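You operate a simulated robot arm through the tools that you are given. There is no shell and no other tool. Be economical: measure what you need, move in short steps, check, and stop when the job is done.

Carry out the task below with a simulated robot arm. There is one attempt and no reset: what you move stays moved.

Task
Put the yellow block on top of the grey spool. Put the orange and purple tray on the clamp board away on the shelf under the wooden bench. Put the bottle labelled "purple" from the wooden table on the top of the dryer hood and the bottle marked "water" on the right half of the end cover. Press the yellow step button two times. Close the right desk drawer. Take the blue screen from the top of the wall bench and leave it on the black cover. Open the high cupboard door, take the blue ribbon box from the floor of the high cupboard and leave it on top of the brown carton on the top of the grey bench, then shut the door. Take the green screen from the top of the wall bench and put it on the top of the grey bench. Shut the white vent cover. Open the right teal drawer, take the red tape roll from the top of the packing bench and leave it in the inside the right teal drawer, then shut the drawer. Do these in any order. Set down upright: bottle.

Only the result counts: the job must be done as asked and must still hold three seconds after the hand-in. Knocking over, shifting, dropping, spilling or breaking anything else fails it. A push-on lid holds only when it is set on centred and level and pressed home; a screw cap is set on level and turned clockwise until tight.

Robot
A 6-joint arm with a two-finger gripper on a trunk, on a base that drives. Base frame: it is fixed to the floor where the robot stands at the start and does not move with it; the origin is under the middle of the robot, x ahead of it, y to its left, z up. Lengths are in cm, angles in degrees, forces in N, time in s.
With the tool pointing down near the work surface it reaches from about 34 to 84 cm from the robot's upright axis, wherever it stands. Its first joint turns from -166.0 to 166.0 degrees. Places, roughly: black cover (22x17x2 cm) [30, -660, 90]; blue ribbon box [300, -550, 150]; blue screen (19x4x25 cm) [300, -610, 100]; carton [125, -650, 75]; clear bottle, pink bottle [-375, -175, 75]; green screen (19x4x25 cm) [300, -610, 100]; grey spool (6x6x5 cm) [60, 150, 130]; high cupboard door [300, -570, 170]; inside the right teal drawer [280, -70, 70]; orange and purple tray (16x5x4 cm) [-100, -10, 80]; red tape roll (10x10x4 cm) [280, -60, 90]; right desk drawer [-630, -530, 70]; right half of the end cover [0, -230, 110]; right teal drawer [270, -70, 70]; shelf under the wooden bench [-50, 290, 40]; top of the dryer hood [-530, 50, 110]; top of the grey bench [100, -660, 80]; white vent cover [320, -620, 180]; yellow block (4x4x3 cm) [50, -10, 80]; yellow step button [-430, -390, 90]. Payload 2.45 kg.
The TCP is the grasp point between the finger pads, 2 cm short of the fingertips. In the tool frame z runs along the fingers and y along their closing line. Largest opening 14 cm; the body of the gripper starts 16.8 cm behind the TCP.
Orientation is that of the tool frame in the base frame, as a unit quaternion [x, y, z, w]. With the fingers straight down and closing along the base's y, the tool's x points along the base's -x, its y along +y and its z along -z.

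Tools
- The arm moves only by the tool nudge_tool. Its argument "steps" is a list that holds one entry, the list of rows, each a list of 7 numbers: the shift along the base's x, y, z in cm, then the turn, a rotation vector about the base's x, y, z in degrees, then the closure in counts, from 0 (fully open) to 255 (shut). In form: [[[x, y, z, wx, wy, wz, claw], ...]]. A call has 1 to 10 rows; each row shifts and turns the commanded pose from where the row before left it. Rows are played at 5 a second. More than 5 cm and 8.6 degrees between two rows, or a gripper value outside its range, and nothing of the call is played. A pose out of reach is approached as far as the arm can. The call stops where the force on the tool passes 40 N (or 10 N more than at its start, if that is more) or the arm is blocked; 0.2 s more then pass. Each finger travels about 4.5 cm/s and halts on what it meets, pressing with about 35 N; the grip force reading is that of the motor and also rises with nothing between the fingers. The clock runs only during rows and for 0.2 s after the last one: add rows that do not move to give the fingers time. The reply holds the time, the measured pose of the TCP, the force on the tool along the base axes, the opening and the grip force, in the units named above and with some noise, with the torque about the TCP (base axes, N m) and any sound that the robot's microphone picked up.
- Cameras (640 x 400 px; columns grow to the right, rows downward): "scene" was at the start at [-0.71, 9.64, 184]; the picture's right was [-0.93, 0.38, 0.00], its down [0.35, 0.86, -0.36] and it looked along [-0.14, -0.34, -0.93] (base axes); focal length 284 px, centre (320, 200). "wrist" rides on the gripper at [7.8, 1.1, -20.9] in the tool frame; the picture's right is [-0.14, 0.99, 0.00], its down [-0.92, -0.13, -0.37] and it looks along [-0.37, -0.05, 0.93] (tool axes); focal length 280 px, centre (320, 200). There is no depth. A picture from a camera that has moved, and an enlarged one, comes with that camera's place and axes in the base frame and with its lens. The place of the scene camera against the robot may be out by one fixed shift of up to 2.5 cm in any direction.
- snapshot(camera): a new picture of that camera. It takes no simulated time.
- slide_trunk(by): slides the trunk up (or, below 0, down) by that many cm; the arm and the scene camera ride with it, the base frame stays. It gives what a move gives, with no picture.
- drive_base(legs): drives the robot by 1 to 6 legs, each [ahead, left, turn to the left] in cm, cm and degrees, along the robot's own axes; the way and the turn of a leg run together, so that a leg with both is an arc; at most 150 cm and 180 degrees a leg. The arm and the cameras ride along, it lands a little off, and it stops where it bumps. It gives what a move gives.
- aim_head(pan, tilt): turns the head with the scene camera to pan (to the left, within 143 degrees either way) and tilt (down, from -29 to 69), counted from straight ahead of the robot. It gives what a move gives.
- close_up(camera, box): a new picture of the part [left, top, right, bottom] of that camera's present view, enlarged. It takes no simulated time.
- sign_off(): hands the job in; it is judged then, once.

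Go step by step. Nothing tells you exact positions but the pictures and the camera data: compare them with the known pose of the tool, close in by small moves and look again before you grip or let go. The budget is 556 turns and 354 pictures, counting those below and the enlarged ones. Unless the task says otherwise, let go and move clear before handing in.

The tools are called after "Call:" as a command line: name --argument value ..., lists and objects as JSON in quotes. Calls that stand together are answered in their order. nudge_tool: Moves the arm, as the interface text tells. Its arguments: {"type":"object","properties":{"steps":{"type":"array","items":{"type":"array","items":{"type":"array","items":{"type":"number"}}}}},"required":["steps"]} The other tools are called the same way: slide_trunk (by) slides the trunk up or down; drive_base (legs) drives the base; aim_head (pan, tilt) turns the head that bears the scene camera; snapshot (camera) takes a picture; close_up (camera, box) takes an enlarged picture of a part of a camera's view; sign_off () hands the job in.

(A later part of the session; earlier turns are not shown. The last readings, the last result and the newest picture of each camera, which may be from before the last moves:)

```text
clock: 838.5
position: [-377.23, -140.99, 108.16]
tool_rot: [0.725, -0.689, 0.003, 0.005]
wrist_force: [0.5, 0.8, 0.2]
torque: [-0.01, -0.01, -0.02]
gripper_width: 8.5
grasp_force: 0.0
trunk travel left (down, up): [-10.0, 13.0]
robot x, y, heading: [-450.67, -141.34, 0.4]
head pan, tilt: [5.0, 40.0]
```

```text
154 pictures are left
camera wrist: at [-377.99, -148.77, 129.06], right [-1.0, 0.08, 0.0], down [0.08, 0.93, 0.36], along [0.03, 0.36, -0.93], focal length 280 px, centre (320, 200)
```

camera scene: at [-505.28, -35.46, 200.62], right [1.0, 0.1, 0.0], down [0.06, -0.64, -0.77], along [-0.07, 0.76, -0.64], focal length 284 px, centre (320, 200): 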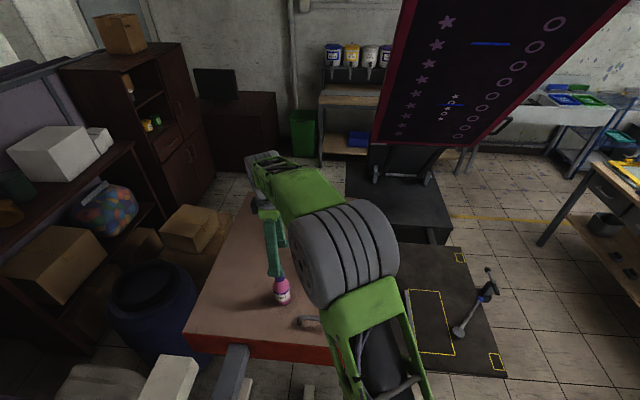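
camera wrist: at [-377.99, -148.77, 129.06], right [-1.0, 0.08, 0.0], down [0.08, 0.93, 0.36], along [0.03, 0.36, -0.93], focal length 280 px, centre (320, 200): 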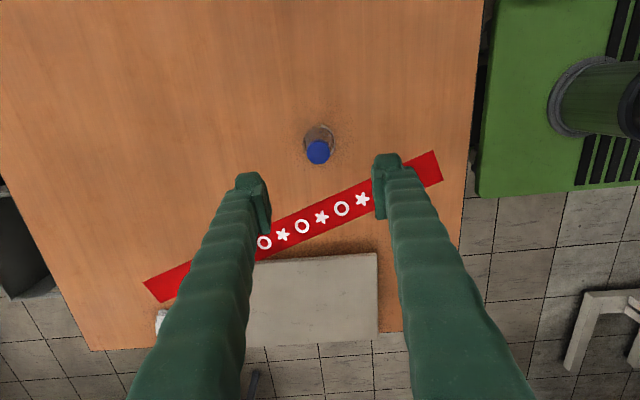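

Call:
nudge_tool --steps '[[[0, 0, -4.5, 0, 0, 0, 100], [0, 0, -4.5, 0, 0, 0, 105], [0, 0, -4.5, 0, 0, 0, 105], [0, 0, -4.5, 0, 0, 0, 105], [0, 0, -4.5, 0, 0, 0, 105]]]'

Call:
snapshot --camera "wrist"

```text
clock: 839.7
position: [-377.53, -141.16, 85.49]
tool_rot: [0.725, -0.688, 0.004, 0.004]
wrist_force: [-0.2, 0.4, 0.6]
torque: [0.01, 0.01, 0.02]
gripper_width: 8.22
grasp_force: 0.1
trunk travel left (down, up): [-10.0, 13.0]
robot x, y, heading: [-450.52, -141.5, 0.6]
head pan, tilt: [5.0, 40.0]
```

```text
153 pictures are left
camera wrist: at [-378.29, -148.88, 106.45], right [-1.0, 0.08, 0.0], down [0.08, 0.93, 0.36], along [0.03, 0.36, -0.93], focal length 280 px, centre (320, 200)
```

wrist: 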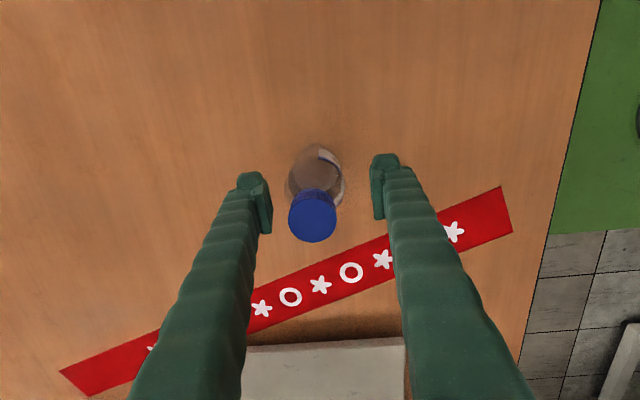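

Call:
nudge_tool --steps '[[[0.4, 0, -2, 0, 0, 0, 105], [0, 0, -1.5, 0, 0, 0, 105], [0, 0, 0, 0, 0, 0, 140], [0, 0, 0, 0, 0, 0, 180], [0, 0, 0, 0, 0, 0, 180]]]'

Call:
nudge_tool --steps '[[[0, 0, 1.5, 0, 0, 0, 180], [0, 0, 4, 0, 0, 0, 180], [0, 0, 4.5, 0, 0, 0, 180], [0, 0, 4.5, 0, 0, 0, 180], [-2, 0, 4.5, 0, 0, 0, 180], [-2, 0, 4.5, 0, 0, 0, 180], [-2, 0, 4.5, 0, 0, 0, 180], [-2, 0, 4.5, 0, 0, 0, 180]]]'

Call:
snapshot --camera "wrist"

```text
clock: 840.9
position: [-376.96, -141.18, 82.12]
tool_rot: [0.726, -0.688, 0.005, 0.004]
wrist_force: [1.1, -1.0, 1.4]
torque: [-0.02, 0.0, 0.02]
gripper_width: 5.5
grasp_force: 32.2
trunk travel left (down, up): [-10.0, 13.0]
robot x, y, heading: [-450.55, -141.42, 0.6]
head pan, tilt: [5.0, 40.0]
```

```text
clock: 842.7
position: [-385.23, -141.04, 115.07]
tool_rot: [0.726, -0.687, 0.004, 0.004]
wrist_force: [-0.3, 0.5, -0.9]
torque: [-0.02, -0.03, -0.02]
gripper_width: 5.46
grasp_force: 34.9
trunk travel left (down, up): [-10.0, 13.0]
robot x, y, heading: [-450.47, -141.35, 0.4]
head pan, tilt: [5.0, 40.0]
```

```text
152 pictures are left
camera wrist: at [-385.91, -148.77, 136.02], right [-1.0, 0.08, 0.0], down [0.08, 0.93, 0.36], along [0.03, 0.36, -0.93], focal length 280 px, centre (320, 200)
```

wrist: 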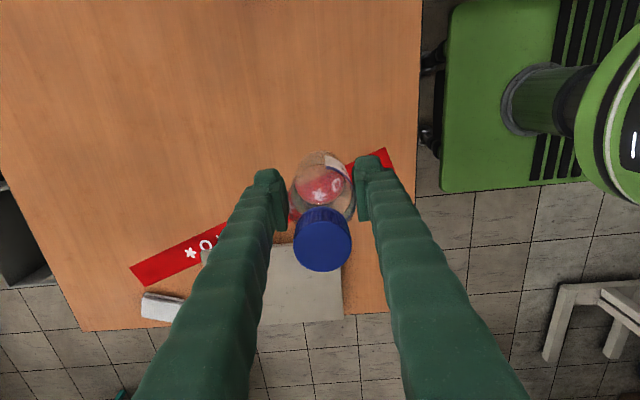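

Call:
close_up --camera "scene" --box '[280, 150, 440, 270]'

```text
3.33 times, centred on (360, 210) of scene
camera zoom: at [-440.8, -125.71, 187.62], right [0.1, -1.0, 0.0], down [-0.64, -0.06, -0.77], along [0.76, 0.08, -0.64], focal length 947 px, centre (187, 167)
```

zoom: 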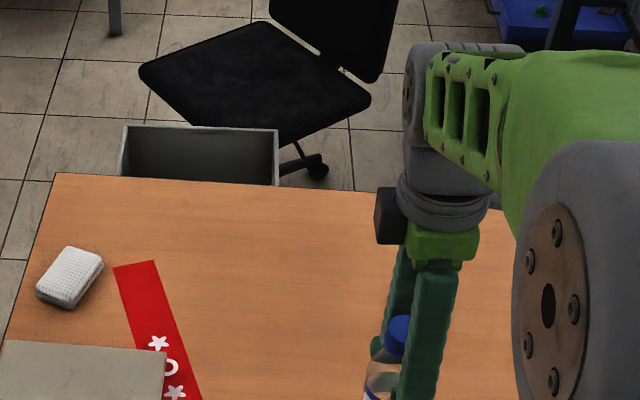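

The bottle is secure. I take the known loop back east: out by the gap, along the north lane, then south to the conveyor's end.

Call:
drive_base --legs '[[-35, 0, 0], [0, 97, -0.5], [92, 0, 0], [0, 0, -90]]'

Call:
drive_base --legs '[[-145, 0, 0], [-112, 0, 0], [0, 0, 90]]'

```text
clock: 861.6
position: [-393.55, -109.38, 115.08]
tool_rot: [-0.027, 1.0, 0.0, -0.006]
wrist_force: [0.3, -0.7, -1.7]
torque: [-0.01, 0.0, -0.03]
gripper_width: 5.45
grasp_force: 34.6
trunk travel left (down, up): [-10.0, 13.0]
robot x, y, heading: [-394.27, -44.31, -89.7]
head pan, tilt: [5.0, 40.0]
```

```text
clock: 877.9
position: [-331.53, 213.1, 115.08]
tool_rot: [0.73, -0.683, 0.004, 0.004]
wrist_force: [1.2, -0.1, -1.1]
torque: [-0.04, 0.02, -0.01]
gripper_width: 5.46
grasp_force: 34.9
trunk travel left (down, up): [-10.0, 13.0]
robot x, y, heading: [-396.85, 211.75, 1.4]
head pan, tilt: [5.0, 40.0]
```

Call:
drive_base --legs '[[0, 0, -1.4], [148, 0, 0], [148, 0, 0], [78, 0, 0]]'

Call:
drive_base --legs '[[0, 0, -90], [145, 0, 0], [120, 0, 0]]'

Call:
aim_head --pan 0 --tilt 25

Call:
snapshot --camera "scene"

```text
clock: 896.5
position: [44.73, 202.88, 115.09]
tool_rot: [0.716, -0.698, 0.004, 0.005]
wrist_force: [0.0, 0.3, -1.4]
torque: [0.02, 0.03, 0.01]
gripper_width: 5.44
grasp_force: 34.9
trunk travel left (down, up): [-10.0, 13.0]
robot x, y, heading: [-20.89, 204.53, -1.0]
head pan, tilt: [5.0, 40.0]
```

```text
clock: 913.3
position: [-36.67, -128.49, 115.01]
tool_rot: [0.007, 1.0, 0.001, -0.007]
wrist_force: [-0.2, -0.2, -1.5]
torque: [0.01, 0.03, 0.01]
gripper_width: 5.49
grasp_force: 34.8
trunk travel left (down, up): [-10.0, 13.0]
robot x, y, heading: [-32.19, -63.32, -93.3]
head pan, tilt: [5.0, 40.0]
```

```text
clock: 914.1
position: [-36.73, -128.27, 115.12]
tool_rot: [0.008, 1.0, 0.0, -0.007]
wrist_force: [0.4, 0.1, -1.6]
torque: [-0.02, 0.0, 0.01]
gripper_width: 5.46
grasp_force: 35.0
trunk travel left (down, up): [-10.0, 13.0]
robot x, y, heading: [-32.54, -63.62, -93.6]
head pan, tilt: [0.0, 25.0]
```

```text
150 pictures are left
camera scene: at [-18.77, -73.26, 189.93], right [-1.0, 0.06, 0.0], down [0.02, 0.42, -0.91], along [-0.05, -0.9, -0.42], focal length 284 px, centre (320, 200)
```

scene: 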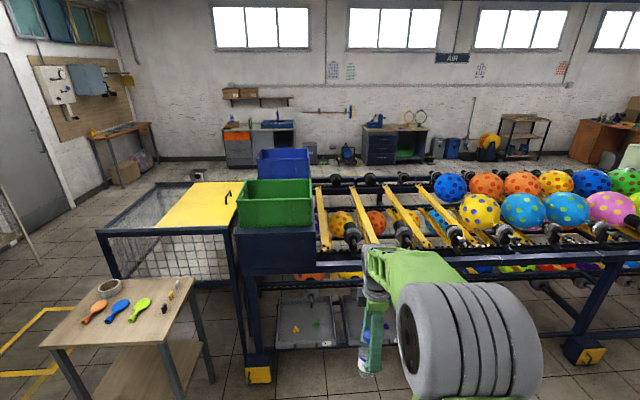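

Call:
close_up --camera "scene" --box '[140, 130, 340, 280]'

```text
2.67 times, centred on (240, 205) of scene
camera zoom: at [-18.77, -73.26, 189.93], right [-1.0, 0.06, 0.0], down [0.02, 0.42, -0.91], along [-0.05, -0.9, -0.42], focal length 758 px, centre (533, 187)
```

zoom: 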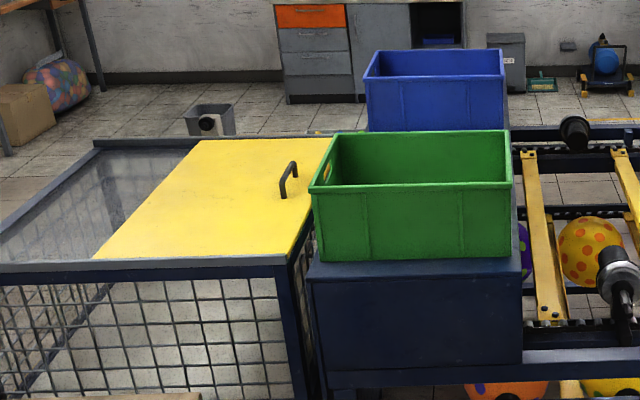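

The dark blue end housing carries a green and a blue crate. I move closer and look down on it to find the free part.

Call:
drive_base --legs '[[45, 14, 3.5]]'

Call:
slide_trunk --by 13

Call:
aim_head --pan 10 --tilt 45

Call:
snapshot --camera "scene"

Call:
snapshot --camera "wrist"

```text
clock: 916.9
position: [-20.65, -174.22, 115.03]
tool_rot: [-0.019, 1.0, 0.001, -0.006]
wrist_force: [0.2, 0.4, -2.2]
torque: [0.01, 0.05, -0.01]
gripper_width: 5.48
grasp_force: 35.1
trunk travel left (down, up): [-10.0, 13.0]
robot x, y, heading: [-20.15, -109.14, -90.0]
head pan, tilt: [0.0, 25.0]
```

```text
clock: 918.5
position: [-20.76, -174.17, 128.01]
tool_rot: [-0.019, 1.0, 0.0, -0.005]
wrist_force: [-0.1, 1.3, -2.1]
torque: [0.02, 0.03, -0.01]
gripper_width: 5.45
grasp_force: 35.3
trunk travel left (down, up): [-23.0, 0.0]
robot x, y, heading: [-20.05, -109.19, -90.2]
head pan, tilt: [0.0, 25.0]
```

```text
clock: 919.4
position: [-20.79, -174.12, 128.1]
tool_rot: [-0.019, 1.0, 0.0, -0.006]
wrist_force: [0.1, 0.3, -1.2]
torque: [0.01, -0.01, 0.04]
gripper_width: 5.46
grasp_force: 35.7
trunk travel left (down, up): [-23.0, 0.0]
robot x, y, heading: [-20.23, -108.85, -90.0]
head pan, tilt: [10.0, 45.0]
```

```text
148 pictures are left
camera scene: at [-4.45, -117.08, 199.89], right [-0.99, -0.17, 0.0], down [-0.12, 0.7, -0.71], along [0.12, -0.7, -0.71], focal length 284 px, centre (320, 200)
```

scene: 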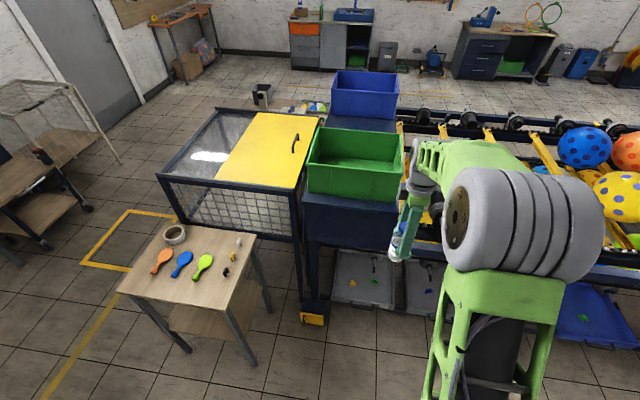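

```text
147 pictures are left
camera wrist: at [-28.49, -173.58, 148.94], right [0.1, 1.0, 0.0], down [0.93, -0.09, 0.36], along [0.36, -0.04, -0.93], focal length 280 px, centre (320, 200)
```

wrist: 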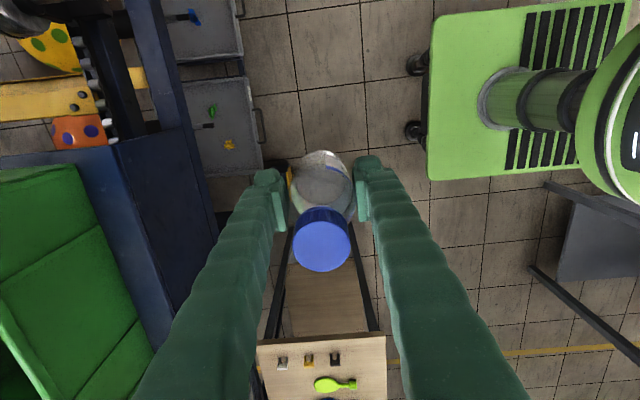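

Call:
close_up --camera "scene" --box '[280, 60, 440, 220]'

```text
2.50 times, centred on (360, 140) of scene
camera zoom: at [-4.45, -117.08, 199.89], right [-0.99, -0.17, 0.0], down [-0.12, 0.7, -0.71], along [0.12, -0.7, -0.71], focal length 710 px, centre (220, 350)
```

zoom: 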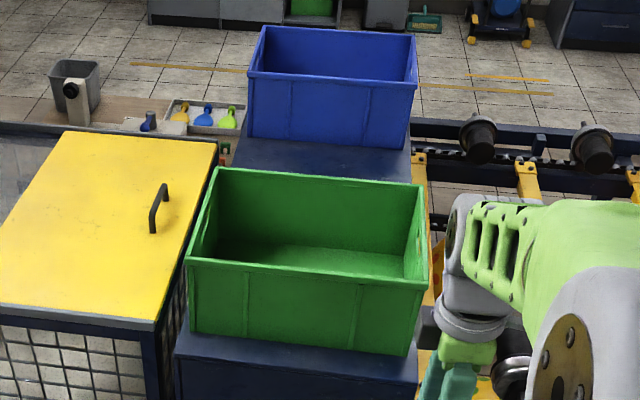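

The crates leave a free strip of cover just behind the green crate, inside the right (north) half around y≈-250. I raise the bottle above the crates and drive in as close as possible.

Call:
nudge_tool --steps '[[[0, 0, 4.5, 0, 0, 0, 180], [0, 0, 4.5, 0, 0, 0, 180], [0, 0, 4.5, 0, 0, 0, 180], [0, 0, 4.5, 0, 0, 0, 180]]]'

Call:
drive_base --legs '[[50, 0, 0]]'

Call:
aim_head --pan 10 --tilt 60

Call:
snapshot --camera "scene"

Call:
snapshot --camera "wrist"

```text
clock: 920.4
position: [-20.67, -174.25, 146.31]
tool_rot: [-0.02, 1.0, 0.001, -0.007]
wrist_force: [-0.3, -0.7, -1.5]
torque: [0.01, 0.03, 0.01]
gripper_width: 5.45
grasp_force: 35.0
trunk travel left (down, up): [-23.0, 0.0]
robot x, y, heading: [-20.05, -108.84, -90.3]
head pan, tilt: [10.0, 45.0]
```

```text
clock: 923.3
position: [-20.33, -223.95, 145.94]
tool_rot: [-0.023, 1.0, 0.001, -0.006]
wrist_force: [0.4, -0.2, -1.4]
torque: [0.04, 0.01, 0.01]
gripper_width: 5.45
grasp_force: 35.0
trunk travel left (down, up): [-23.0, 0.0]
robot x, y, heading: [-20.31, -158.35, -89.7]
head pan, tilt: [10.0, 45.0]
```

```text
clock: 924.0
position: [-20.35, -223.71, 146.09]
tool_rot: [-0.022, 1.0, 0.0, -0.005]
wrist_force: [-0.7, 0.1, -0.7]
torque: [-0.01, -0.01, 0.0]
gripper_width: 5.47
grasp_force: 34.9
trunk travel left (down, up): [-23.0, 0.0]
robot x, y, heading: [-19.97, -158.25, -89.8]
head pan, tilt: [10.0, 60.0]
```

```text
145 pictures are left
camera scene: at [-4.64, -165.1, 197.94], right [-0.98, -0.18, 0.0], down [-0.15, 0.85, -0.5], along [0.09, -0.49, -0.87], focal length 284 px, centre (320, 200)
```

scene: 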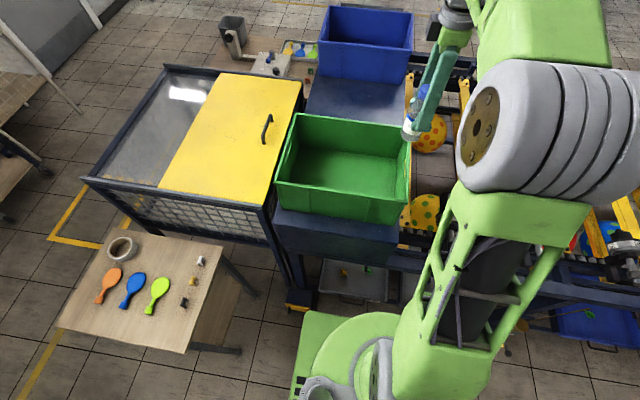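

```text
144 pictures are left
camera wrist: at [-27.99, -223.26, 167.0], right [0.09, 1.0, 0.0], down [0.93, -0.09, 0.36], along [0.36, -0.03, -0.93], focal length 280 px, centre (320, 200)
```

wrist: 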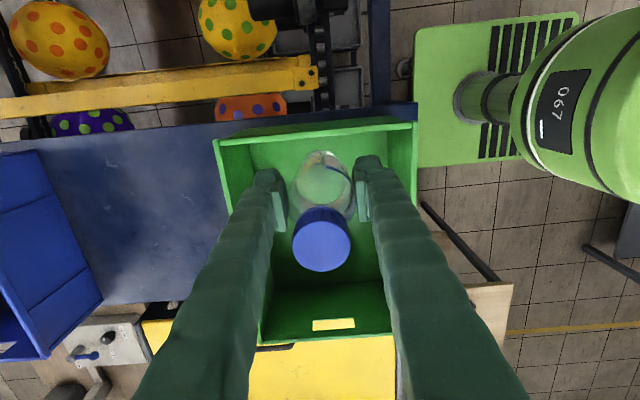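

Call:
close_up --camera "scene" --box '[250, 230, 410, 350]'

```text
3.33 times, centred on (330, 290) of scene
camera zoom: at [-4.64, -165.1, 197.94], right [-0.98, -0.18, 0.0], down [-0.15, 0.85, -0.5], along [0.09, -0.49, -0.87], focal length 947 px, centre (287, -100)
```

zoom: 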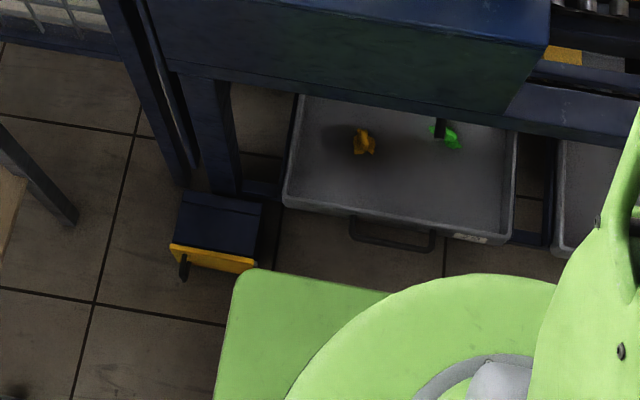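

The base must shift right to miss the yellow foot. I do that, go slightly nearer, and turn the tool so the fingers will open along x.

Call:
drive_base --legs '[[0, -7.5, 0], [6, 0, 0]]'

Call:
nudge_tool --steps '[[[1, 0, -1.5, 0, 0, -8, 180], [1, 0, -1.5, 0, 0, -8, 180], [1, 0, -1.5, 0, 0, -8, 180], [1, 0, -1.5, 0, 0, -8, 180], [1, 0, -1.5, 0, 0, -8, 180], [1, 0, -1.5, 0, 0, -8, 180], [1, 0, -1.5, 0, 0, -8, 180], [1, 0, -1.5, 0, 0, -8, 180], [0, 0, -1, 0, 0, -8, 180]]]'

Call:
nudge_tool --steps '[[[0, -3, 0, 0, 0, 0, 180], [0, -3, 0, 0, 0, 0, 180], [0, -3, 0, 0, 0, 0, 180], [0, -2, 0, 0, 0, 0, 180]]]'

Call:
snapshot --camera "wrist"

```text
clock: 926.0
position: [-27.69, -229.89, 145.92]
tool_rot: [-0.024, 1.0, 0.002, -0.006]
wrist_force: [-0.3, 0.2, -1.5]
torque: [0.08, 0.03, 0.02]
gripper_width: 5.47
grasp_force: 35.0
trunk travel left (down, up): [-23.0, 0.0]
robot x, y, heading: [-27.67, -164.51, -89.7]
head pan, tilt: [10.0, 60.0]
```

```text
clock: 928.0
position: [-19.62, -229.72, 132.75]
tool_rot: [0.569, 0.822, 0.005, -0.004]
wrist_force: [5.0, 0.6, -0.3]
torque: [0.2, -0.64, -0.03]
gripper_width: 5.45
grasp_force: 35.1
trunk travel left (down, up): [-23.0, 0.0]
robot x, y, heading: [-27.97, -164.41, -89.7]
head pan, tilt: [10.0, 60.0]
```

```text
clock: 929.0
position: [-19.73, -241.03, 132.78]
tool_rot: [0.568, 0.823, 0.004, -0.004]
wrist_force: [1.5, -0.3, -2.3]
torque: [0.02, -0.11, 0.01]
gripper_width: 5.44
grasp_force: 34.7
trunk travel left (down, up): [-23.0, 0.0]
robot x, y, heading: [-27.86, -164.28, -89.4]
head pan, tilt: [10.0, 60.0]
```

```text
142 pictures are left
camera wrist: at [-21.61, -233.61, 153.84], right [0.97, 0.22, 0.0], down [0.21, -0.91, 0.36], along [0.08, -0.35, -0.93], focal length 280 px, centre (320, 200)
```

wrist: 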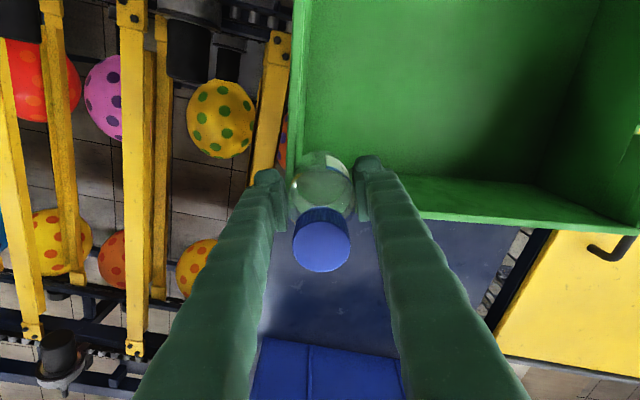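

A light touch (5 N) with the crate rim occurred; I raise a little, move beyond the crate and check it.

Call:
nudge_tool --steps '[[[0, 0, 3, 0, 0, 0, 180], [0, -2, 1, 0, 0, 0, 180], [2, -2, 0, 0, 0, 0, 180], [2, 0, 0, 0, 0, 0, 180]]]'

Call:
snapshot --camera "wrist"

Call:
snapshot --camera "scene"

```text
clock: 930.0
position: [-15.72, -244.45, 137.23]
tool_rot: [0.568, 0.823, 0.004, -0.005]
wrist_force: [0.5, 0.2, -1.0]
torque: [0.0, -0.01, -0.02]
gripper_width: 5.47
grasp_force: 35.1
trunk travel left (down, up): [-23.0, 0.0]
robot x, y, heading: [-27.66, -164.19, -89.7]
head pan, tilt: [10.0, 60.0]
```

```text
141 pictures are left
camera wrist: at [-17.51, -237.29, 158.07], right [0.97, 0.22, 0.0], down [0.21, -0.91, 0.36], along [0.08, -0.35, -0.93], focal length 280 px, centre (320, 200)
```

wrist: 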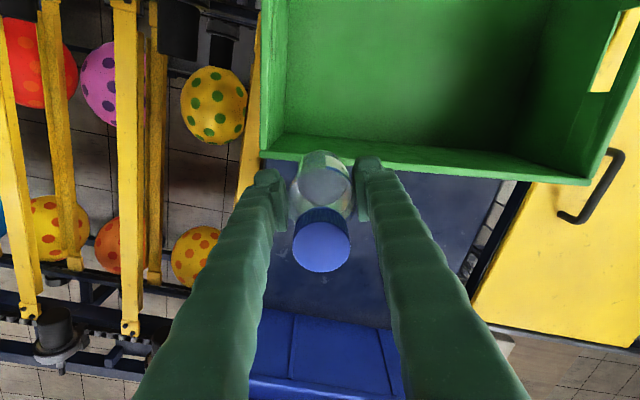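

```text
140 pictures are left
camera scene: at [-12.11, -170.88, 197.94], right [-0.98, -0.18, 0.0], down [-0.16, 0.85, -0.5], along [0.09, -0.49, -0.87], focal length 284 px, centre (320, 200)
```

scene: 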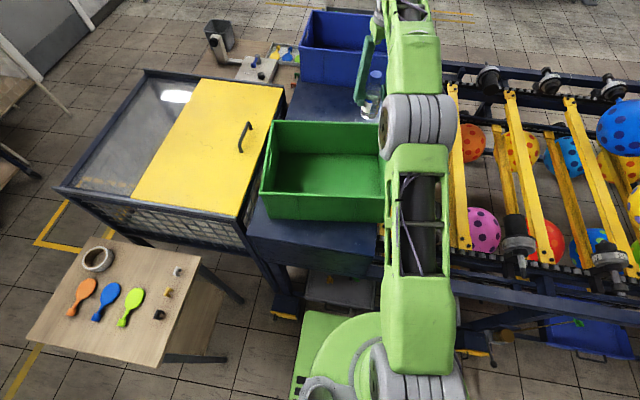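

Call:
close_up --camera "scene" --box '[230, 20, 410, 280]'

```text
1.54 times, centred on (320, 150) of scene
camera zoom: at [-12.11, -170.88, 197.94], right [-0.98, -0.18, 0.0], down [-0.16, 0.85, -0.5], along [0.09, -0.49, -0.87], focal length 437 px, centre (320, 277)
```

zoom: 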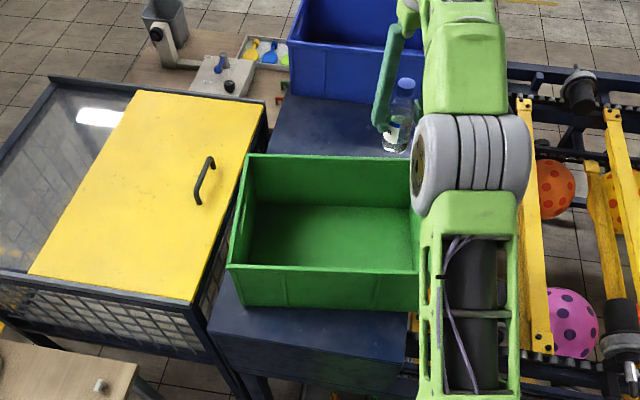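

The green crate got turned by about 7° when the bottle brushed its far wall. I will first set the bottle down in the free strip behind it, then push the crate back square with the fingers.

Call:
nudge_tool --steps '[[[1.5, -1.5, 0, 0, 0, 0, 180], [1.5, -1.5, 0, 0, 0, 0, 180], [1.5, -1.5, 0, 0, 0, 0, 180], [1.2, -1.2, -2, 0, 0, 0, 180]]]'

Call:
snapshot --camera "wrist"

```text
clock: 931.0
position: [-11.93, -245.91, 134.07]
tool_rot: [0.569, 0.822, 0.004, -0.004]
wrist_force: [1.0, -0.1, -0.9]
torque: [0.05, 0.03, 0.0]
gripper_width: 5.44
grasp_force: 35.5
out of reach, approached as far as the arm can: row 1, 2, 3, 4
trunk travel left (down, up): [-23.0, 0.0]
robot x, y, heading: [-27.66, -164.43, -89.4]
head pan, tilt: [10.0, 60.0]
```

```text
138 pictures are left
camera wrist: at [-13.71, -238.67, 154.97], right [0.97, 0.22, 0.0], down [0.21, -0.91, 0.36], along [0.08, -0.35, -0.93], focal length 280 px, centre (320, 200)
```

wrist: 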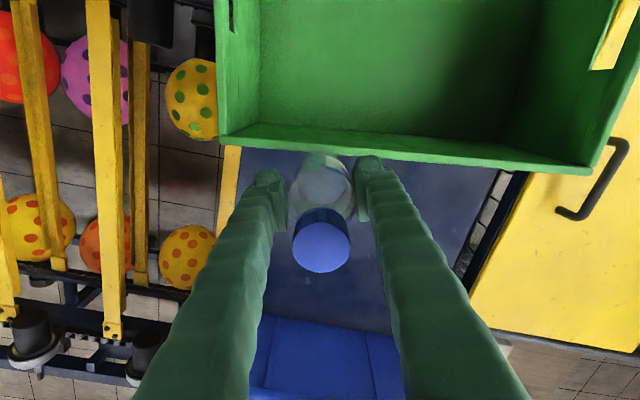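

Reach ends just short there. Instead I square the crate first: with the finger side inside its front wall I can push it back. I raise, return over the crate and turn the tool.

Call:
nudge_tool --steps '[[[0, 0.5, 4, 0, 0, 0, 180], [0, 2, 4, 0, 0, 0, 180], [-1, 3, 0, 0, 0, 8, 180], [-1, 3, 0, 0, 0, 8, 180], [-1, 3, 0, 0, 0, 8, 180], [-1, 3, 0, 0, 0, 8, 180], [0, 3, 0, 0, 0, 8, 180], [0, 3, 0, 0, 0, 8, 180], [0, 0, 0, 0, 0, 8, 180], [0, 0, 0, 0, 0, 8, 180]]]'

Call:
nudge_tool --steps '[[[0, 0, 0, 0, 0, 5, 180], [0, 0, 0, 0, 0, 0, 180]]]'

Call:
snapshot --camera "wrist"

```text
clock: 933.1
position: [-12.91, -241.56, 144.91]
tool_rot: [0.044, 0.999, 0.003, -0.007]
wrist_force: [-0.4, 0.2, -2.3]
torque: [0.02, 0.01, 0.03]
gripper_width: 5.45
grasp_force: 35.4
out of reach, approached as far as the arm can: row 1, 2, 3, 4, 5, 6, 7, 8
trunk travel left (down, up): [-23.0, 0.0]
robot x, y, heading: [-27.95, -164.13, -89.8]
head pan, tilt: [10.0, 60.0]
```

```text
clock: 933.8
position: [-12.75, -241.58, 144.89]
tool_rot: [0.002, 1.0, 0.003, -0.007]
wrist_force: [-0.4, 0.1, -1.4]
torque: [0.01, -0.01, 0.01]
gripper_width: 5.46
grasp_force: 35.5
trunk travel left (down, up): [-23.0, 0.0]
robot x, y, heading: [-27.77, -164.53, -89.8]
head pan, tilt: [10.0, 60.0]
```

```text
137 pictures are left
camera wrist: at [-20.56, -240.79, 165.87], right [0.14, 0.99, 0.0], down [0.93, -0.13, 0.36], along [0.35, -0.05, -0.93], focal length 280 px, centre (320, 200)
```

wrist: 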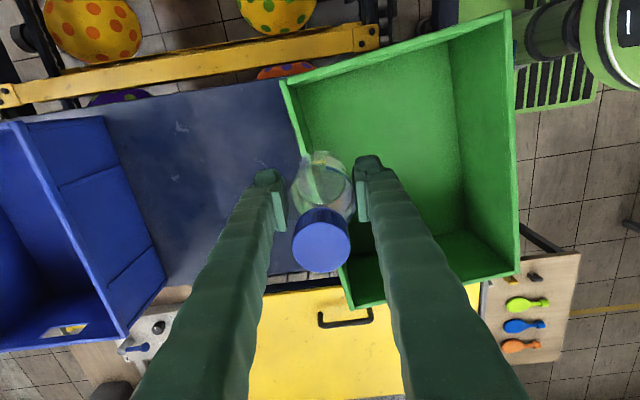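

I see the crate's pose: it must turn back 7.5° and go about +4 cm in y. I lower the finger inside its front-left corner.

Call:
nudge_tool --steps '[[[-1.5, 3.5, 0, 0, 0, 0, 180], [-1.5, 3.5, 0, 0, 0, 0, 180], [-1.5, 3.5, 0, 0, 0, 0, 180], [-1.5, 3.5, 0, 0, 0, 0, 180], [0, 0, -4.5, 0, 0, 0, 180], [0, 0, -4.5, 0, 0, 0, 180]]]'

Call:
snapshot --camera "wrist"

```text
clock: 935.1
position: [-15.5, -242.34, 142.44]
tool_rot: [0.003, 1.0, 0.02, -0.01]
wrist_force: [0.6, 0.2, -1.9]
torque: [0.05, 0.04, -0.03]
gripper_width: 5.46
grasp_force: 35.2
out of reach, approached as far as the arm can: row 1, 2, 3, 4, 5, 6
trunk travel left (down, up): [-23.0, 0.0]
robot x, y, heading: [-27.63, -164.39, -89.6]
head pan, tilt: [10.0, 60.0]
```

```text
136 pictures are left
camera wrist: at [-23.11, -242.12, 163.44], right [0.14, 0.99, 0.04], down [0.93, -0.15, 0.35], along [0.35, -0.01, -0.94], focal length 280 px, centre (320, 200)
```

wrist: 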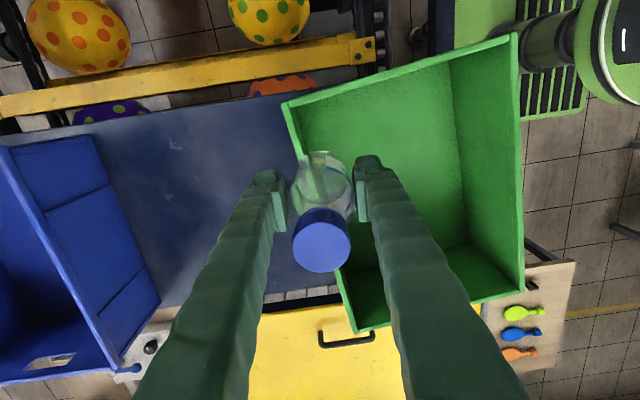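

Call:
nudge_tool --steps '[[[-0.3, 1.5, 0, 0, 0, 0, 180], [-0.3, 1.5, 0, 0, 0, 0, 180], [-0.3, 1.5, 0, 0, 0, 0, 180], [-0.3, 1.5, 0, 0, 0, 0, 180]]]'

```text
clock: 936.1
position: [-15.79, -242.15, 145.05]
tool_rot: [0.002, 1.0, 0.004, -0.006]
wrist_force: [0.4, -0.5, -1.8]
torque: [0.01, 0.01, 0.01]
gripper_width: 5.46
grasp_force: 34.5
out of reach, approached as far as the arm can: row 1, 2, 3, 4
trunk travel left (down, up): [-23.0, 0.0]
robot x, y, heading: [-28.09, -164.19, -89.6]
head pan, tilt: [10.0, 60.0]
```

Call:
nudge_tool --steps '[[[0, 3, -3.5, 0, 0, 0, 180], [0, 4.5, 0, 0, 0, 0, 180], [0, 4.5, 0, 0, 0, 0, 180]]]'

```text
clock: 937.0
position: [-14.05, -241.9, 145.17]
tool_rot: [0.003, 1.0, 0.0, -0.007]
wrist_force: [1.2, 1.1, -1.2]
torque: [0.03, 0.01, 0.0]
gripper_width: 5.48
grasp_force: 35.0
out of reach, approached as far as the arm can: row 1, 2, 3
trunk travel left (down, up): [-23.0, 0.0]
robot x, y, heading: [-27.72, -164.47, -89.5]
head pan, tilt: [10.0, 60.0]
```

Call:
nudge_tool --steps '[[[0, 0, 0, -5, 0, 0, 180], [0, 0, 0, -5, 0, 0, 180]]]'

Call:
nudge_tool --steps '[[[0, 3, 0, 0, 0, 0, 180], [0, 3, 0, 0, 0, 0, 180], [0, 3, 0, 0, 0, 0, 180]]]'

```text
clock: 937.5
position: [-14.18, -241.93, 145.23]
tool_rot: [0.003, 1.0, 0.001, -0.006]
wrist_force: [0.2, 0.0, -1.9]
torque: [-0.01, -0.01, 0.01]
gripper_width: 5.47
grasp_force: 34.9
out of reach, approached as far as the arm can: row 1, 2
trunk travel left (down, up): [-23.0, 0.0]
robot x, y, heading: [-27.74, -163.97, -89.7]
head pan, tilt: [10.0, 60.0]
```

```text
clock: 938.4
position: [-12.52, -241.5, 145.75]
tool_rot: [0.003, 1.0, 0.001, -0.006]
wrist_force: [0.2, 0.8, -1.3]
torque: [-0.03, 0.0, -0.01]
gripper_width: 5.44
grasp_force: 34.9
out of reach, approached as far as the arm can: row 1, 2, 3
trunk travel left (down, up): [-23.0, 0.0]
robot x, y, heading: [-27.91, -164.47, -89.7]
head pan, tilt: [10.0, 60.0]
```

Call:
nudge_tool --steps '[[[0, 0, -3, 0, 0, 0, 180], [0, 0, -3, 0, 0, 0, 180]]]'

Call:
nudge_tool --steps '[[[-4, 0, 0, 0, 0, 0, 180], [-4, 0, 0, 0, 0, 0, 180], [-4, 0, 0, 0, 0, 0, 180]]]'

```text
clock: 939.0
position: [-12.48, -241.8, 143.28]
tool_rot: [0.002, 1.0, 0.014, -0.009]
wrist_force: [0.2, 0.3, -1.4]
torque: [0.05, 0.04, 0.0]
gripper_width: 5.47
grasp_force: 34.9
out of reach, approached as far as the arm can: row 1, 2
trunk travel left (down, up): [-23.0, 0.0]
robot x, y, heading: [-27.76, -164.12, -89.7]
head pan, tilt: [10.0, 60.0]
```

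```text
clock: 939.8
position: [-24.6, -243.13, 144.76]
tool_rot: [0.001, 1.0, 0.006, -0.007]
wrist_force: [0.3, -0.1, -1.6]
torque: [0.03, -0.04, 0.02]
gripper_width: 5.44
grasp_force: 35.0
out of reach, approached as far as the arm can: row 1, 2, 3
trunk travel left (down, up): [-23.0, 0.0]
robot x, y, heading: [-27.61, -164.36, -89.5]
head pan, tilt: [10.0, 60.0]
```

Call:
nudge_tool --steps '[[[0, 4.5, 1, 0, 0, 0, 180], [0, 4.5, 1, 0, 0, 0, 180], [0, 4.5, 1, 0, 0, 0, 180], [0, 4.5, 1, 0, 0, 0, 180], [0, 4.5, 1, 0, 0, 0, 180], [0, 4.5, 1, 0, 0, 0, 180], [0, 4.5, 1, 0, 0, 0, 180]]]'

```text
clock: 941.4
position: [-23.84, -219.61, 151.82]
tool_rot: [0.004, 1.0, 0.0, -0.005]
wrist_force: [-0.5, 0.9, -1.7]
torque: [-0.15, 0.0, 0.01]
gripper_width: 5.48
grasp_force: 35.0
out of reach, approached as far as the arm can: row 1, 2
trunk travel left (down, up): [-23.0, 0.0]
robot x, y, heading: [-27.98, -164.13, -90.0]
head pan, tilt: [10.0, 60.0]
```

Free again. Now I move over the crate's front-left inside corner and lower.

Call:
nudge_tool --steps '[[[2.4, -3.7, 0, 0, 0, 0, 180], [2.4, -3.7, 0, 0, 0, 0, 180], [0, 0, -4.5, 0, 0, 0, 180], [0, 0, -4.5, 0, 0, 0, 180], [0, 0, -4.5, 0, 0, 0, 180]]]'

Call:
snapshot --camera "wrist"

```text
clock: 942.5
position: [-18.81, -227.41, 138.42]
tool_rot: [0.002, 1.0, 0.0, -0.006]
wrist_force: [-1.0, 0.1, -2.2]
torque: [0.0, 0.04, -0.01]
gripper_width: 5.45
grasp_force: 34.8
trunk travel left (down, up): [-23.0, 0.0]
robot x, y, heading: [-27.63, -164.04, -89.7]
head pan, tilt: [10.0, 60.0]
```

```text
135 pictures are left
camera wrist: at [-26.5, -226.43, 159.34], right [0.14, 0.99, 0.0], down [0.92, -0.13, 0.36], along [0.35, -0.05, -0.93], focal length 280 px, centre (320, 200)
```

wrist: 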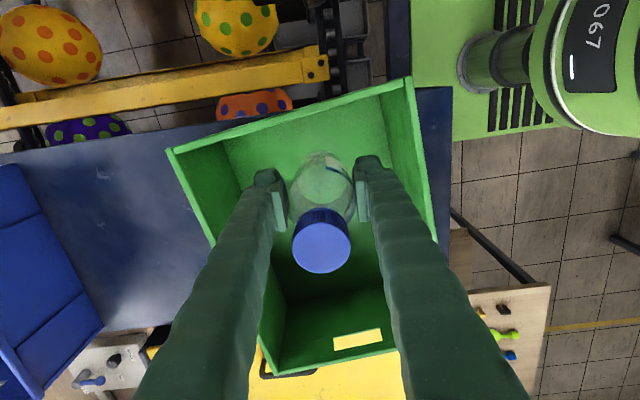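

Call:
nudge_tool --steps '[[[0, 0, -4, 0, 0, 0, 180], [0, 0, -4, 0, 0, 0, 180], [0, 0, -4, 0, 0, 0, 180], [0, 0, -4, 0, 0, 0, 180]]]'

Call:
snapshot --camera "wrist"

```text
clock: 943.5
position: [-18.78, -227.53, 122.34]
tool_rot: [0.001, 1.0, 0.002, -0.007]
wrist_force: [0.0, 0.0, -1.5]
torque: [0.06, 0.0, -0.02]
gripper_width: 5.46
grasp_force: 34.8
trunk travel left (down, up): [-23.0, 0.0]
robot x, y, heading: [-27.95, -164.26, -89.6]
head pan, tilt: [10.0, 60.0]
```

```text
134 pictures are left
camera wrist: at [-26.56, -226.65, 143.26], right [0.14, 0.99, 0.0], down [0.92, -0.13, 0.36], along [0.35, -0.05, -0.93], focal length 280 px, centre (320, 200)
```

wrist: 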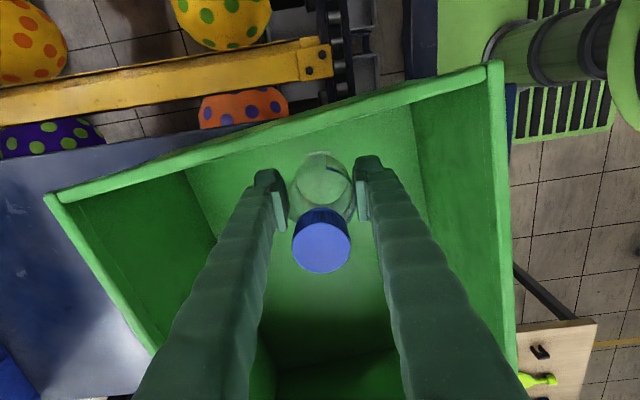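

I push +y step by step.

Call:
nudge_tool --steps '[[[0, 1.5, 0, 0, 0, 0, 180], [0, 1.5, 0, 0, 0, 0, 180], [0, 1.5, 0, 0, 0, 0, 180], [0, 1, 0, 0, 0, 0, 180]]]'

Call:
nudge_tool --steps '[[[0, 1, 0, 0, 0, 0, 180], [0, 1, 0, 0, 0, 0, 180], [0, 1, 0, 0, 0, 0, 180]]]'

Call:
snapshot --camera "wrist"

```text
clock: 944.5
position: [-18.84, -221.93, 122.59]
tool_rot: [0.003, 1.0, 0.001, -0.006]
wrist_force: [-0.3, -0.6, -0.4]
torque: [-0.03, -0.01, -0.04]
gripper_width: 5.46
grasp_force: 35.2
trunk travel left (down, up): [-23.0, 0.0]
robot x, y, heading: [-27.45, -164.41, -89.8]
head pan, tilt: [10.0, 60.0]
```

```text
clock: 945.4
position: [-19.04, -218.88, 122.5]
tool_rot: [0.001, 1.0, 0.002, -0.007]
wrist_force: [0.3, -0.1, -1.4]
torque: [0.03, 0.02, -0.04]
gripper_width: 5.47
grasp_force: 35.0
trunk travel left (down, up): [-23.0, 0.0]
robot x, y, heading: [-27.85, -164.15, -90.0]
head pan, tilt: [10.0, 60.0]
```

```text
133 pictures are left
camera wrist: at [-26.72, -217.94, 143.33], right [0.14, 0.99, 0.0], down [0.92, -0.13, 0.36], along [0.35, -0.05, -0.93], focal length 280 px, centre (320, 200)
```

wrist: 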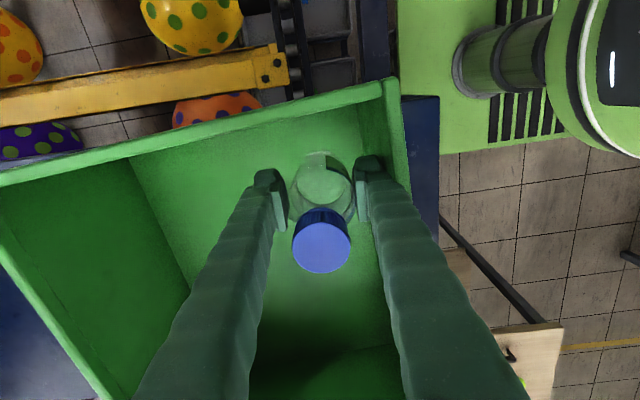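

Call:
nudge_tool --steps '[[[0, 1, 0, 0, 0, 0, 180], [0, 1, 0, 0, 0, 0, 180], [0, 1, 0, 0, 0, 0, 180], [0, 1, 0, 0, 0, 0, 180]]]'

Call:
snapshot --camera "wrist"

```text
clock: 946.4
position: [-19.05, -214.82, 122.42]
tool_rot: [0.003, 1.0, 0.001, -0.007]
wrist_force: [-0.4, -0.8, -1.5]
torque: [0.01, 0.0, 0.02]
gripper_width: 5.46
grasp_force: 34.8
trunk travel left (down, up): [-23.0, 0.0]
robot x, y, heading: [-27.63, -164.24, -89.6]
head pan, tilt: [10.0, 60.0]
```

```text
132 pictures are left
camera wrist: at [-26.72, -213.9, 143.27], right [0.14, 0.99, 0.0], down [0.92, -0.13, 0.36], along [0.35, -0.05, -0.93], focal length 280 px, centre (320, 200)
```

wrist: 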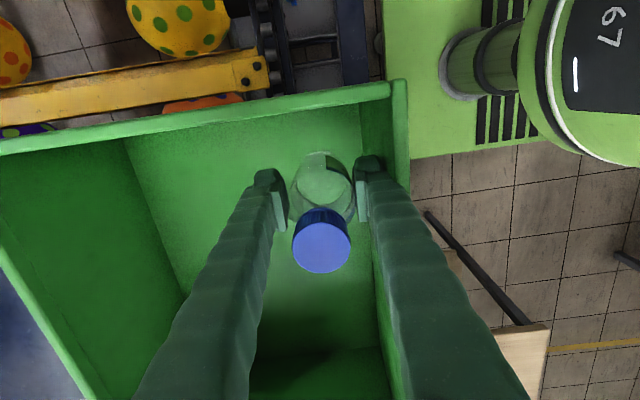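

The crate is square again. I lift out and compare with the picture taken before, from the same place.

Call:
nudge_tool --steps '[[[0, -2, 0, 0, 0, 0, 180], [0, -2, 4, 0, 0, 0, 180], [0, -2, 4, 0, 0, 0, 180], [0, -2, 4, 0, 0, 0, 180], [-0.5, -1, 4, 0, 0, -2.7, 180], [-0.6, 0, 4, 0, 0, 0, 180], [0, 0, 3.4, 0, 0, 0, 180]]]'

Call:
snapshot --camera "wrist"

```text
clock: 948.0
position: [-20.0, -223.86, 145.73]
tool_rot: [0.026, 1.0, 0.002, -0.006]
wrist_force: [0.4, -0.3, -1.1]
torque: [-0.02, 0.02, 0.0]
gripper_width: 5.44
grasp_force: 34.9
trunk travel left (down, up): [-23.0, 0.0]
robot x, y, heading: [-27.74, -164.33, -89.6]
head pan, tilt: [10.0, 60.0]
```

```text
131 pictures are left
camera wrist: at [-27.65, -222.58, 166.67], right [0.19, 0.98, 0.0], down [0.92, -0.18, 0.36], along [0.35, -0.07, -0.93], focal length 280 px, centre (320, 200)
```

wrist: 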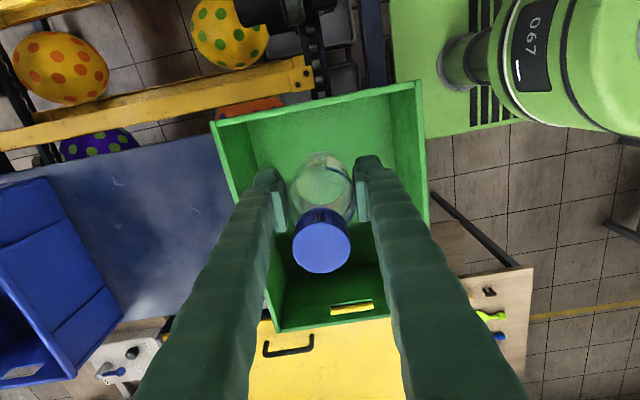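

The crate is square and right in y, but about 3.5 cm too far to -x. I push it from its outer left side.

Call:
nudge_tool --steps '[[[-4.5, 0, 0, 0, 0, 2.7, 180], [-4.5, 0, 0, 0, 0, 0, 180], [-4.5, 0, 0, 0, 0, 0, 180], [-1.5, 0, 0, 0, 0, 0, 180], [0, 0, -4.5, 0, 0, 0, 180], [0, 0, -4.5, 0, 0, 0, 180], [0, 0, -4.5, 0, 0, 0, 180], [0, 0, -4.5, 0, 0, 0, 180]]]'

Call:
snapshot --camera "wrist"

```text
clock: 949.8
position: [-35.17, -223.92, 127.89]
tool_rot: [0.002, 1.0, 0.001, -0.006]
wrist_force: [0.5, 0.0, -0.8]
torque: [0.01, 0.0, 0.01]
gripper_width: 5.43
grasp_force: 34.7
trunk travel left (down, up): [-23.0, 0.0]
robot x, y, heading: [-27.75, -164.17, -89.9]
head pan, tilt: [10.0, 60.0]
```

```text
130 pictures are left
camera wrist: at [-42.8, -222.99, 148.68], right [0.14, 0.99, 0.0], down [0.92, -0.13, 0.36], along [0.35, -0.05, -0.93], focal length 280 px, centre (320, 200)
```

wrist: 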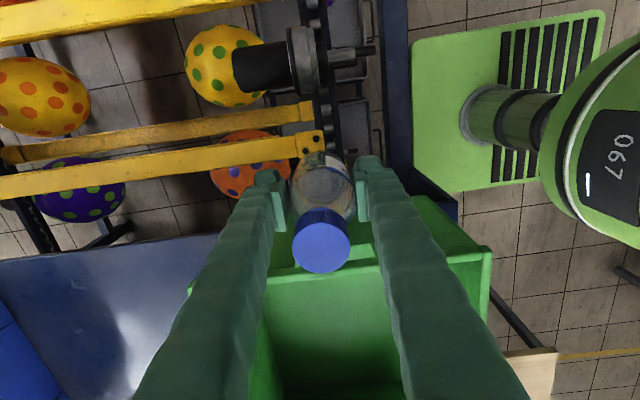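

Call:
nudge_tool --steps '[[[2, 0, 0, 0, 0, 0, 180], [2, 0, 0, 0, 0, 0, 180], [1, 0, 0, 0, 0, 0, 180]]]'

Call:
nudge_tool --steps '[[[0.7, 0, 0, 0, 0, 0, 180], [0.7, 0, 0, 0, 0, 0, 180], [0.6, 0, 0, 0, 0, 0, 180]]]'

Call:
snapshot --camera "wrist"

```text
clock: 950.5
position: [-30.17, -223.83, 127.51]
tool_rot: [0.003, 1.0, 0.0, -0.007]
wrist_force: [-1.9, -0.5, -2.4]
torque: [0.04, 0.06, -0.01]
gripper_width: 5.44
grasp_force: 34.9
trunk travel left (down, up): [-23.0, 0.0]
robot x, y, heading: [-27.27, -164.75, -89.7]
head pan, tilt: [10.0, 60.0]
```

```text
clock: 951.4
position: [-28.12, -223.9, 127.71]
tool_rot: [0.002, 1.0, 0.0, -0.005]
wrist_force: [-2.9, 0.5, -0.5]
torque: [-0.03, 0.06, 0.06]
gripper_width: 5.48
grasp_force: 34.9
trunk travel left (down, up): [-23.0, 0.0]
robot x, y, heading: [-27.88, -163.98, -89.6]
head pan, tilt: [10.0, 60.0]
```

```text
129 pictures are left
camera wrist: at [-35.75, -222.98, 148.63], right [0.14, 0.99, 0.0], down [0.92, -0.13, 0.36], along [0.35, -0.05, -0.93], focal length 280 px, centre (320, 200)
```

wrist: 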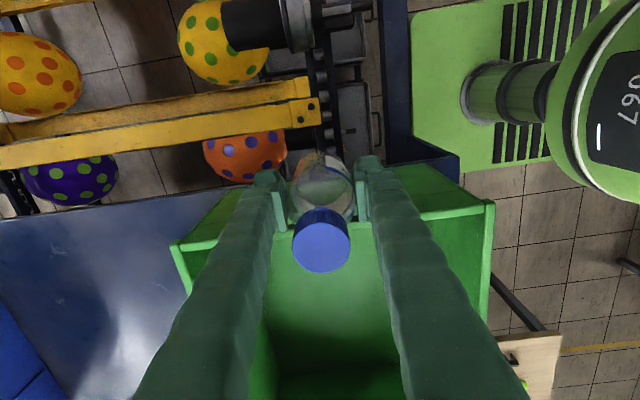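

Call:
nudge_tool --steps '[[[0.7, 0, 0, 0, 0, 0, 180], [0.6, 0, 0, 0, 0, 0, 180], [0.5, 0, 0, 0, 0, 0, 180], [-2, 0, 0, 0, 0, 0, 180]]]'

Call:
nudge_tool --steps '[[[0, 0, 4.5, 0, 0, 0, 180], [0, 0, 4.5, 0, 0, 0, 180], [0, 0, 4.5, 0, 0, 0, 180], [0, 0, 4.8, 0, 0, 0, 180], [4, 0, 0, 0, 0, 2.6, 180], [4, 0, 0, 0, 0, 0, 180]]]'

Call:
snapshot --camera "wrist"

```text
clock: 952.4
position: [-28.39, -223.88, 127.79]
tool_rot: [0.003, 1.0, 0.002, -0.005]
wrist_force: [-1.3, -0.3, -1.7]
torque: [0.01, -0.02, 0.03]
gripper_width: 5.42
grasp_force: 34.8
trunk travel left (down, up): [-23.0, 0.0]
robot x, y, heading: [-27.56, -164.54, -89.8]
head pan, tilt: [10.0, 60.0]
```

```text
clock: 953.8
position: [-20.29, -223.88, 145.91]
tool_rot: [-0.021, 1.0, 0.002, -0.005]
wrist_force: [-0.6, -0.6, -2.5]
torque: [0.01, 0.04, -0.02]
gripper_width: 5.47
grasp_force: 34.8
trunk travel left (down, up): [-23.0, 0.0]
robot x, y, heading: [-27.57, -164.21, -89.8]
head pan, tilt: [10.0, 60.0]
```

```text
128 pictures are left
camera wrist: at [-28.03, -223.27, 166.91], right [0.1, 1.0, 0.0], down [0.93, -0.09, 0.36], along [0.35, -0.03, -0.93], focal length 280 px, centre (320, 200)
```

wrist: 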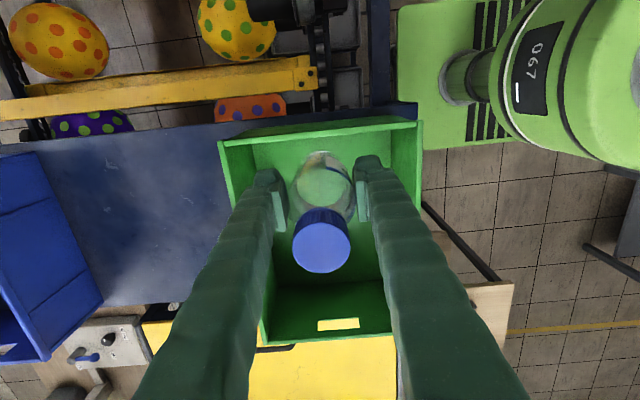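

The crate is back within about half a centimetre of its first place. Now I carry the bottle well above it to just behind its far wall.

Call:
nudge_tool --steps '[[[0.5, -2.4, -0.6, 0, 0, -8, 180], [0.5, -2.4, -0.6, 0, 0, -8, 180], [0.5, -2.4, -0.6, 0, 0, -8, 180], [0.5, -2.4, -0.6, 0, 0, -8, 180], [0.5, -2.4, -0.6, 0, 0, -8, 180], [0.5, -2.4, -0.6, 0, 0, -8, 180], [0.5, -2.4, -0.6, 0, 0, -8, 180], [0, -2.4, -0.6, 0, 0, -8, 180]]]'

Call:
snapshot --camera "wrist"

```text
clock: 955.5
position: [-16.84, -243.43, 141.04]
tool_rot: [0.513, 0.858, 0.005, -0.005]
wrist_force: [0.0, 0.0, -1.0]
torque: [0.07, 0.03, 0.01]
gripper_width: 5.47
grasp_force: 35.6
trunk travel left (down, up): [-23.0, 0.0]
robot x, y, heading: [-27.64, -164.4, -89.7]
head pan, tilt: [10.0, 60.0]
```

```text
127 pictures are left
camera wrist: at [-19.58, -236.36, 162.05], right [0.94, 0.35, 0.0], down [0.32, -0.88, 0.36], along [0.12, -0.33, -0.93], focal length 280 px, centre (320, 200)
```

wrist: 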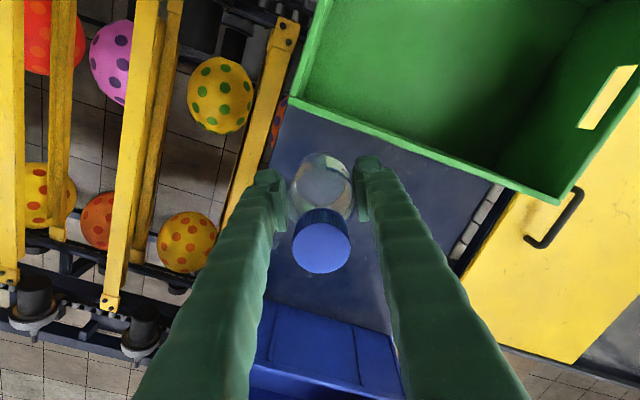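

Call:
nudge_tool --steps '[[[-0.3, -0.6, -3, 0, 0, 0, 180], [-0.3, -0.6, -3, 0, 0, 0, 180], [0, 0, -3, 0, 0, 0, 180], [0, 0, -3, 0, 0, 0, 180]]]'

Call:
snapshot --camera "wrist"

```text
clock: 956.5
position: [-17.58, -244.31, 129.05]
tool_rot: [0.513, 0.858, 0.004, -0.005]
wrist_force: [-0.9, 0.5, -1.4]
torque: [0.02, 0.01, -0.02]
gripper_width: 5.46
grasp_force: 35.1
trunk travel left (down, up): [-23.0, 0.0]
robot x, y, heading: [-27.78, -164.19, -89.7]
head pan, tilt: [10.0, 60.0]
```

```text
126 pictures are left
camera wrist: at [-20.35, -237.36, 149.97], right [0.94, 0.35, 0.0], down [0.33, -0.88, 0.36], along [0.13, -0.34, -0.93], focal length 280 px, centre (320, 200)
```

wrist: 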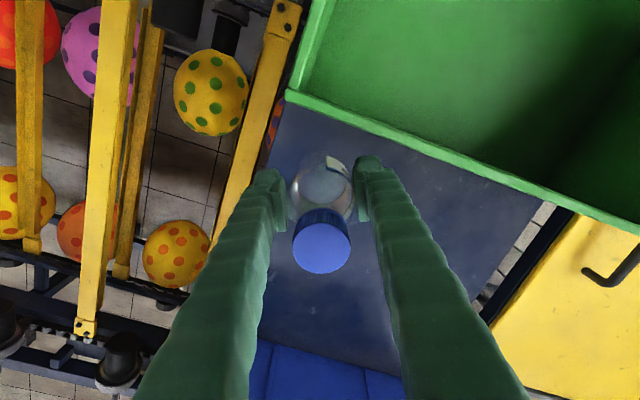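

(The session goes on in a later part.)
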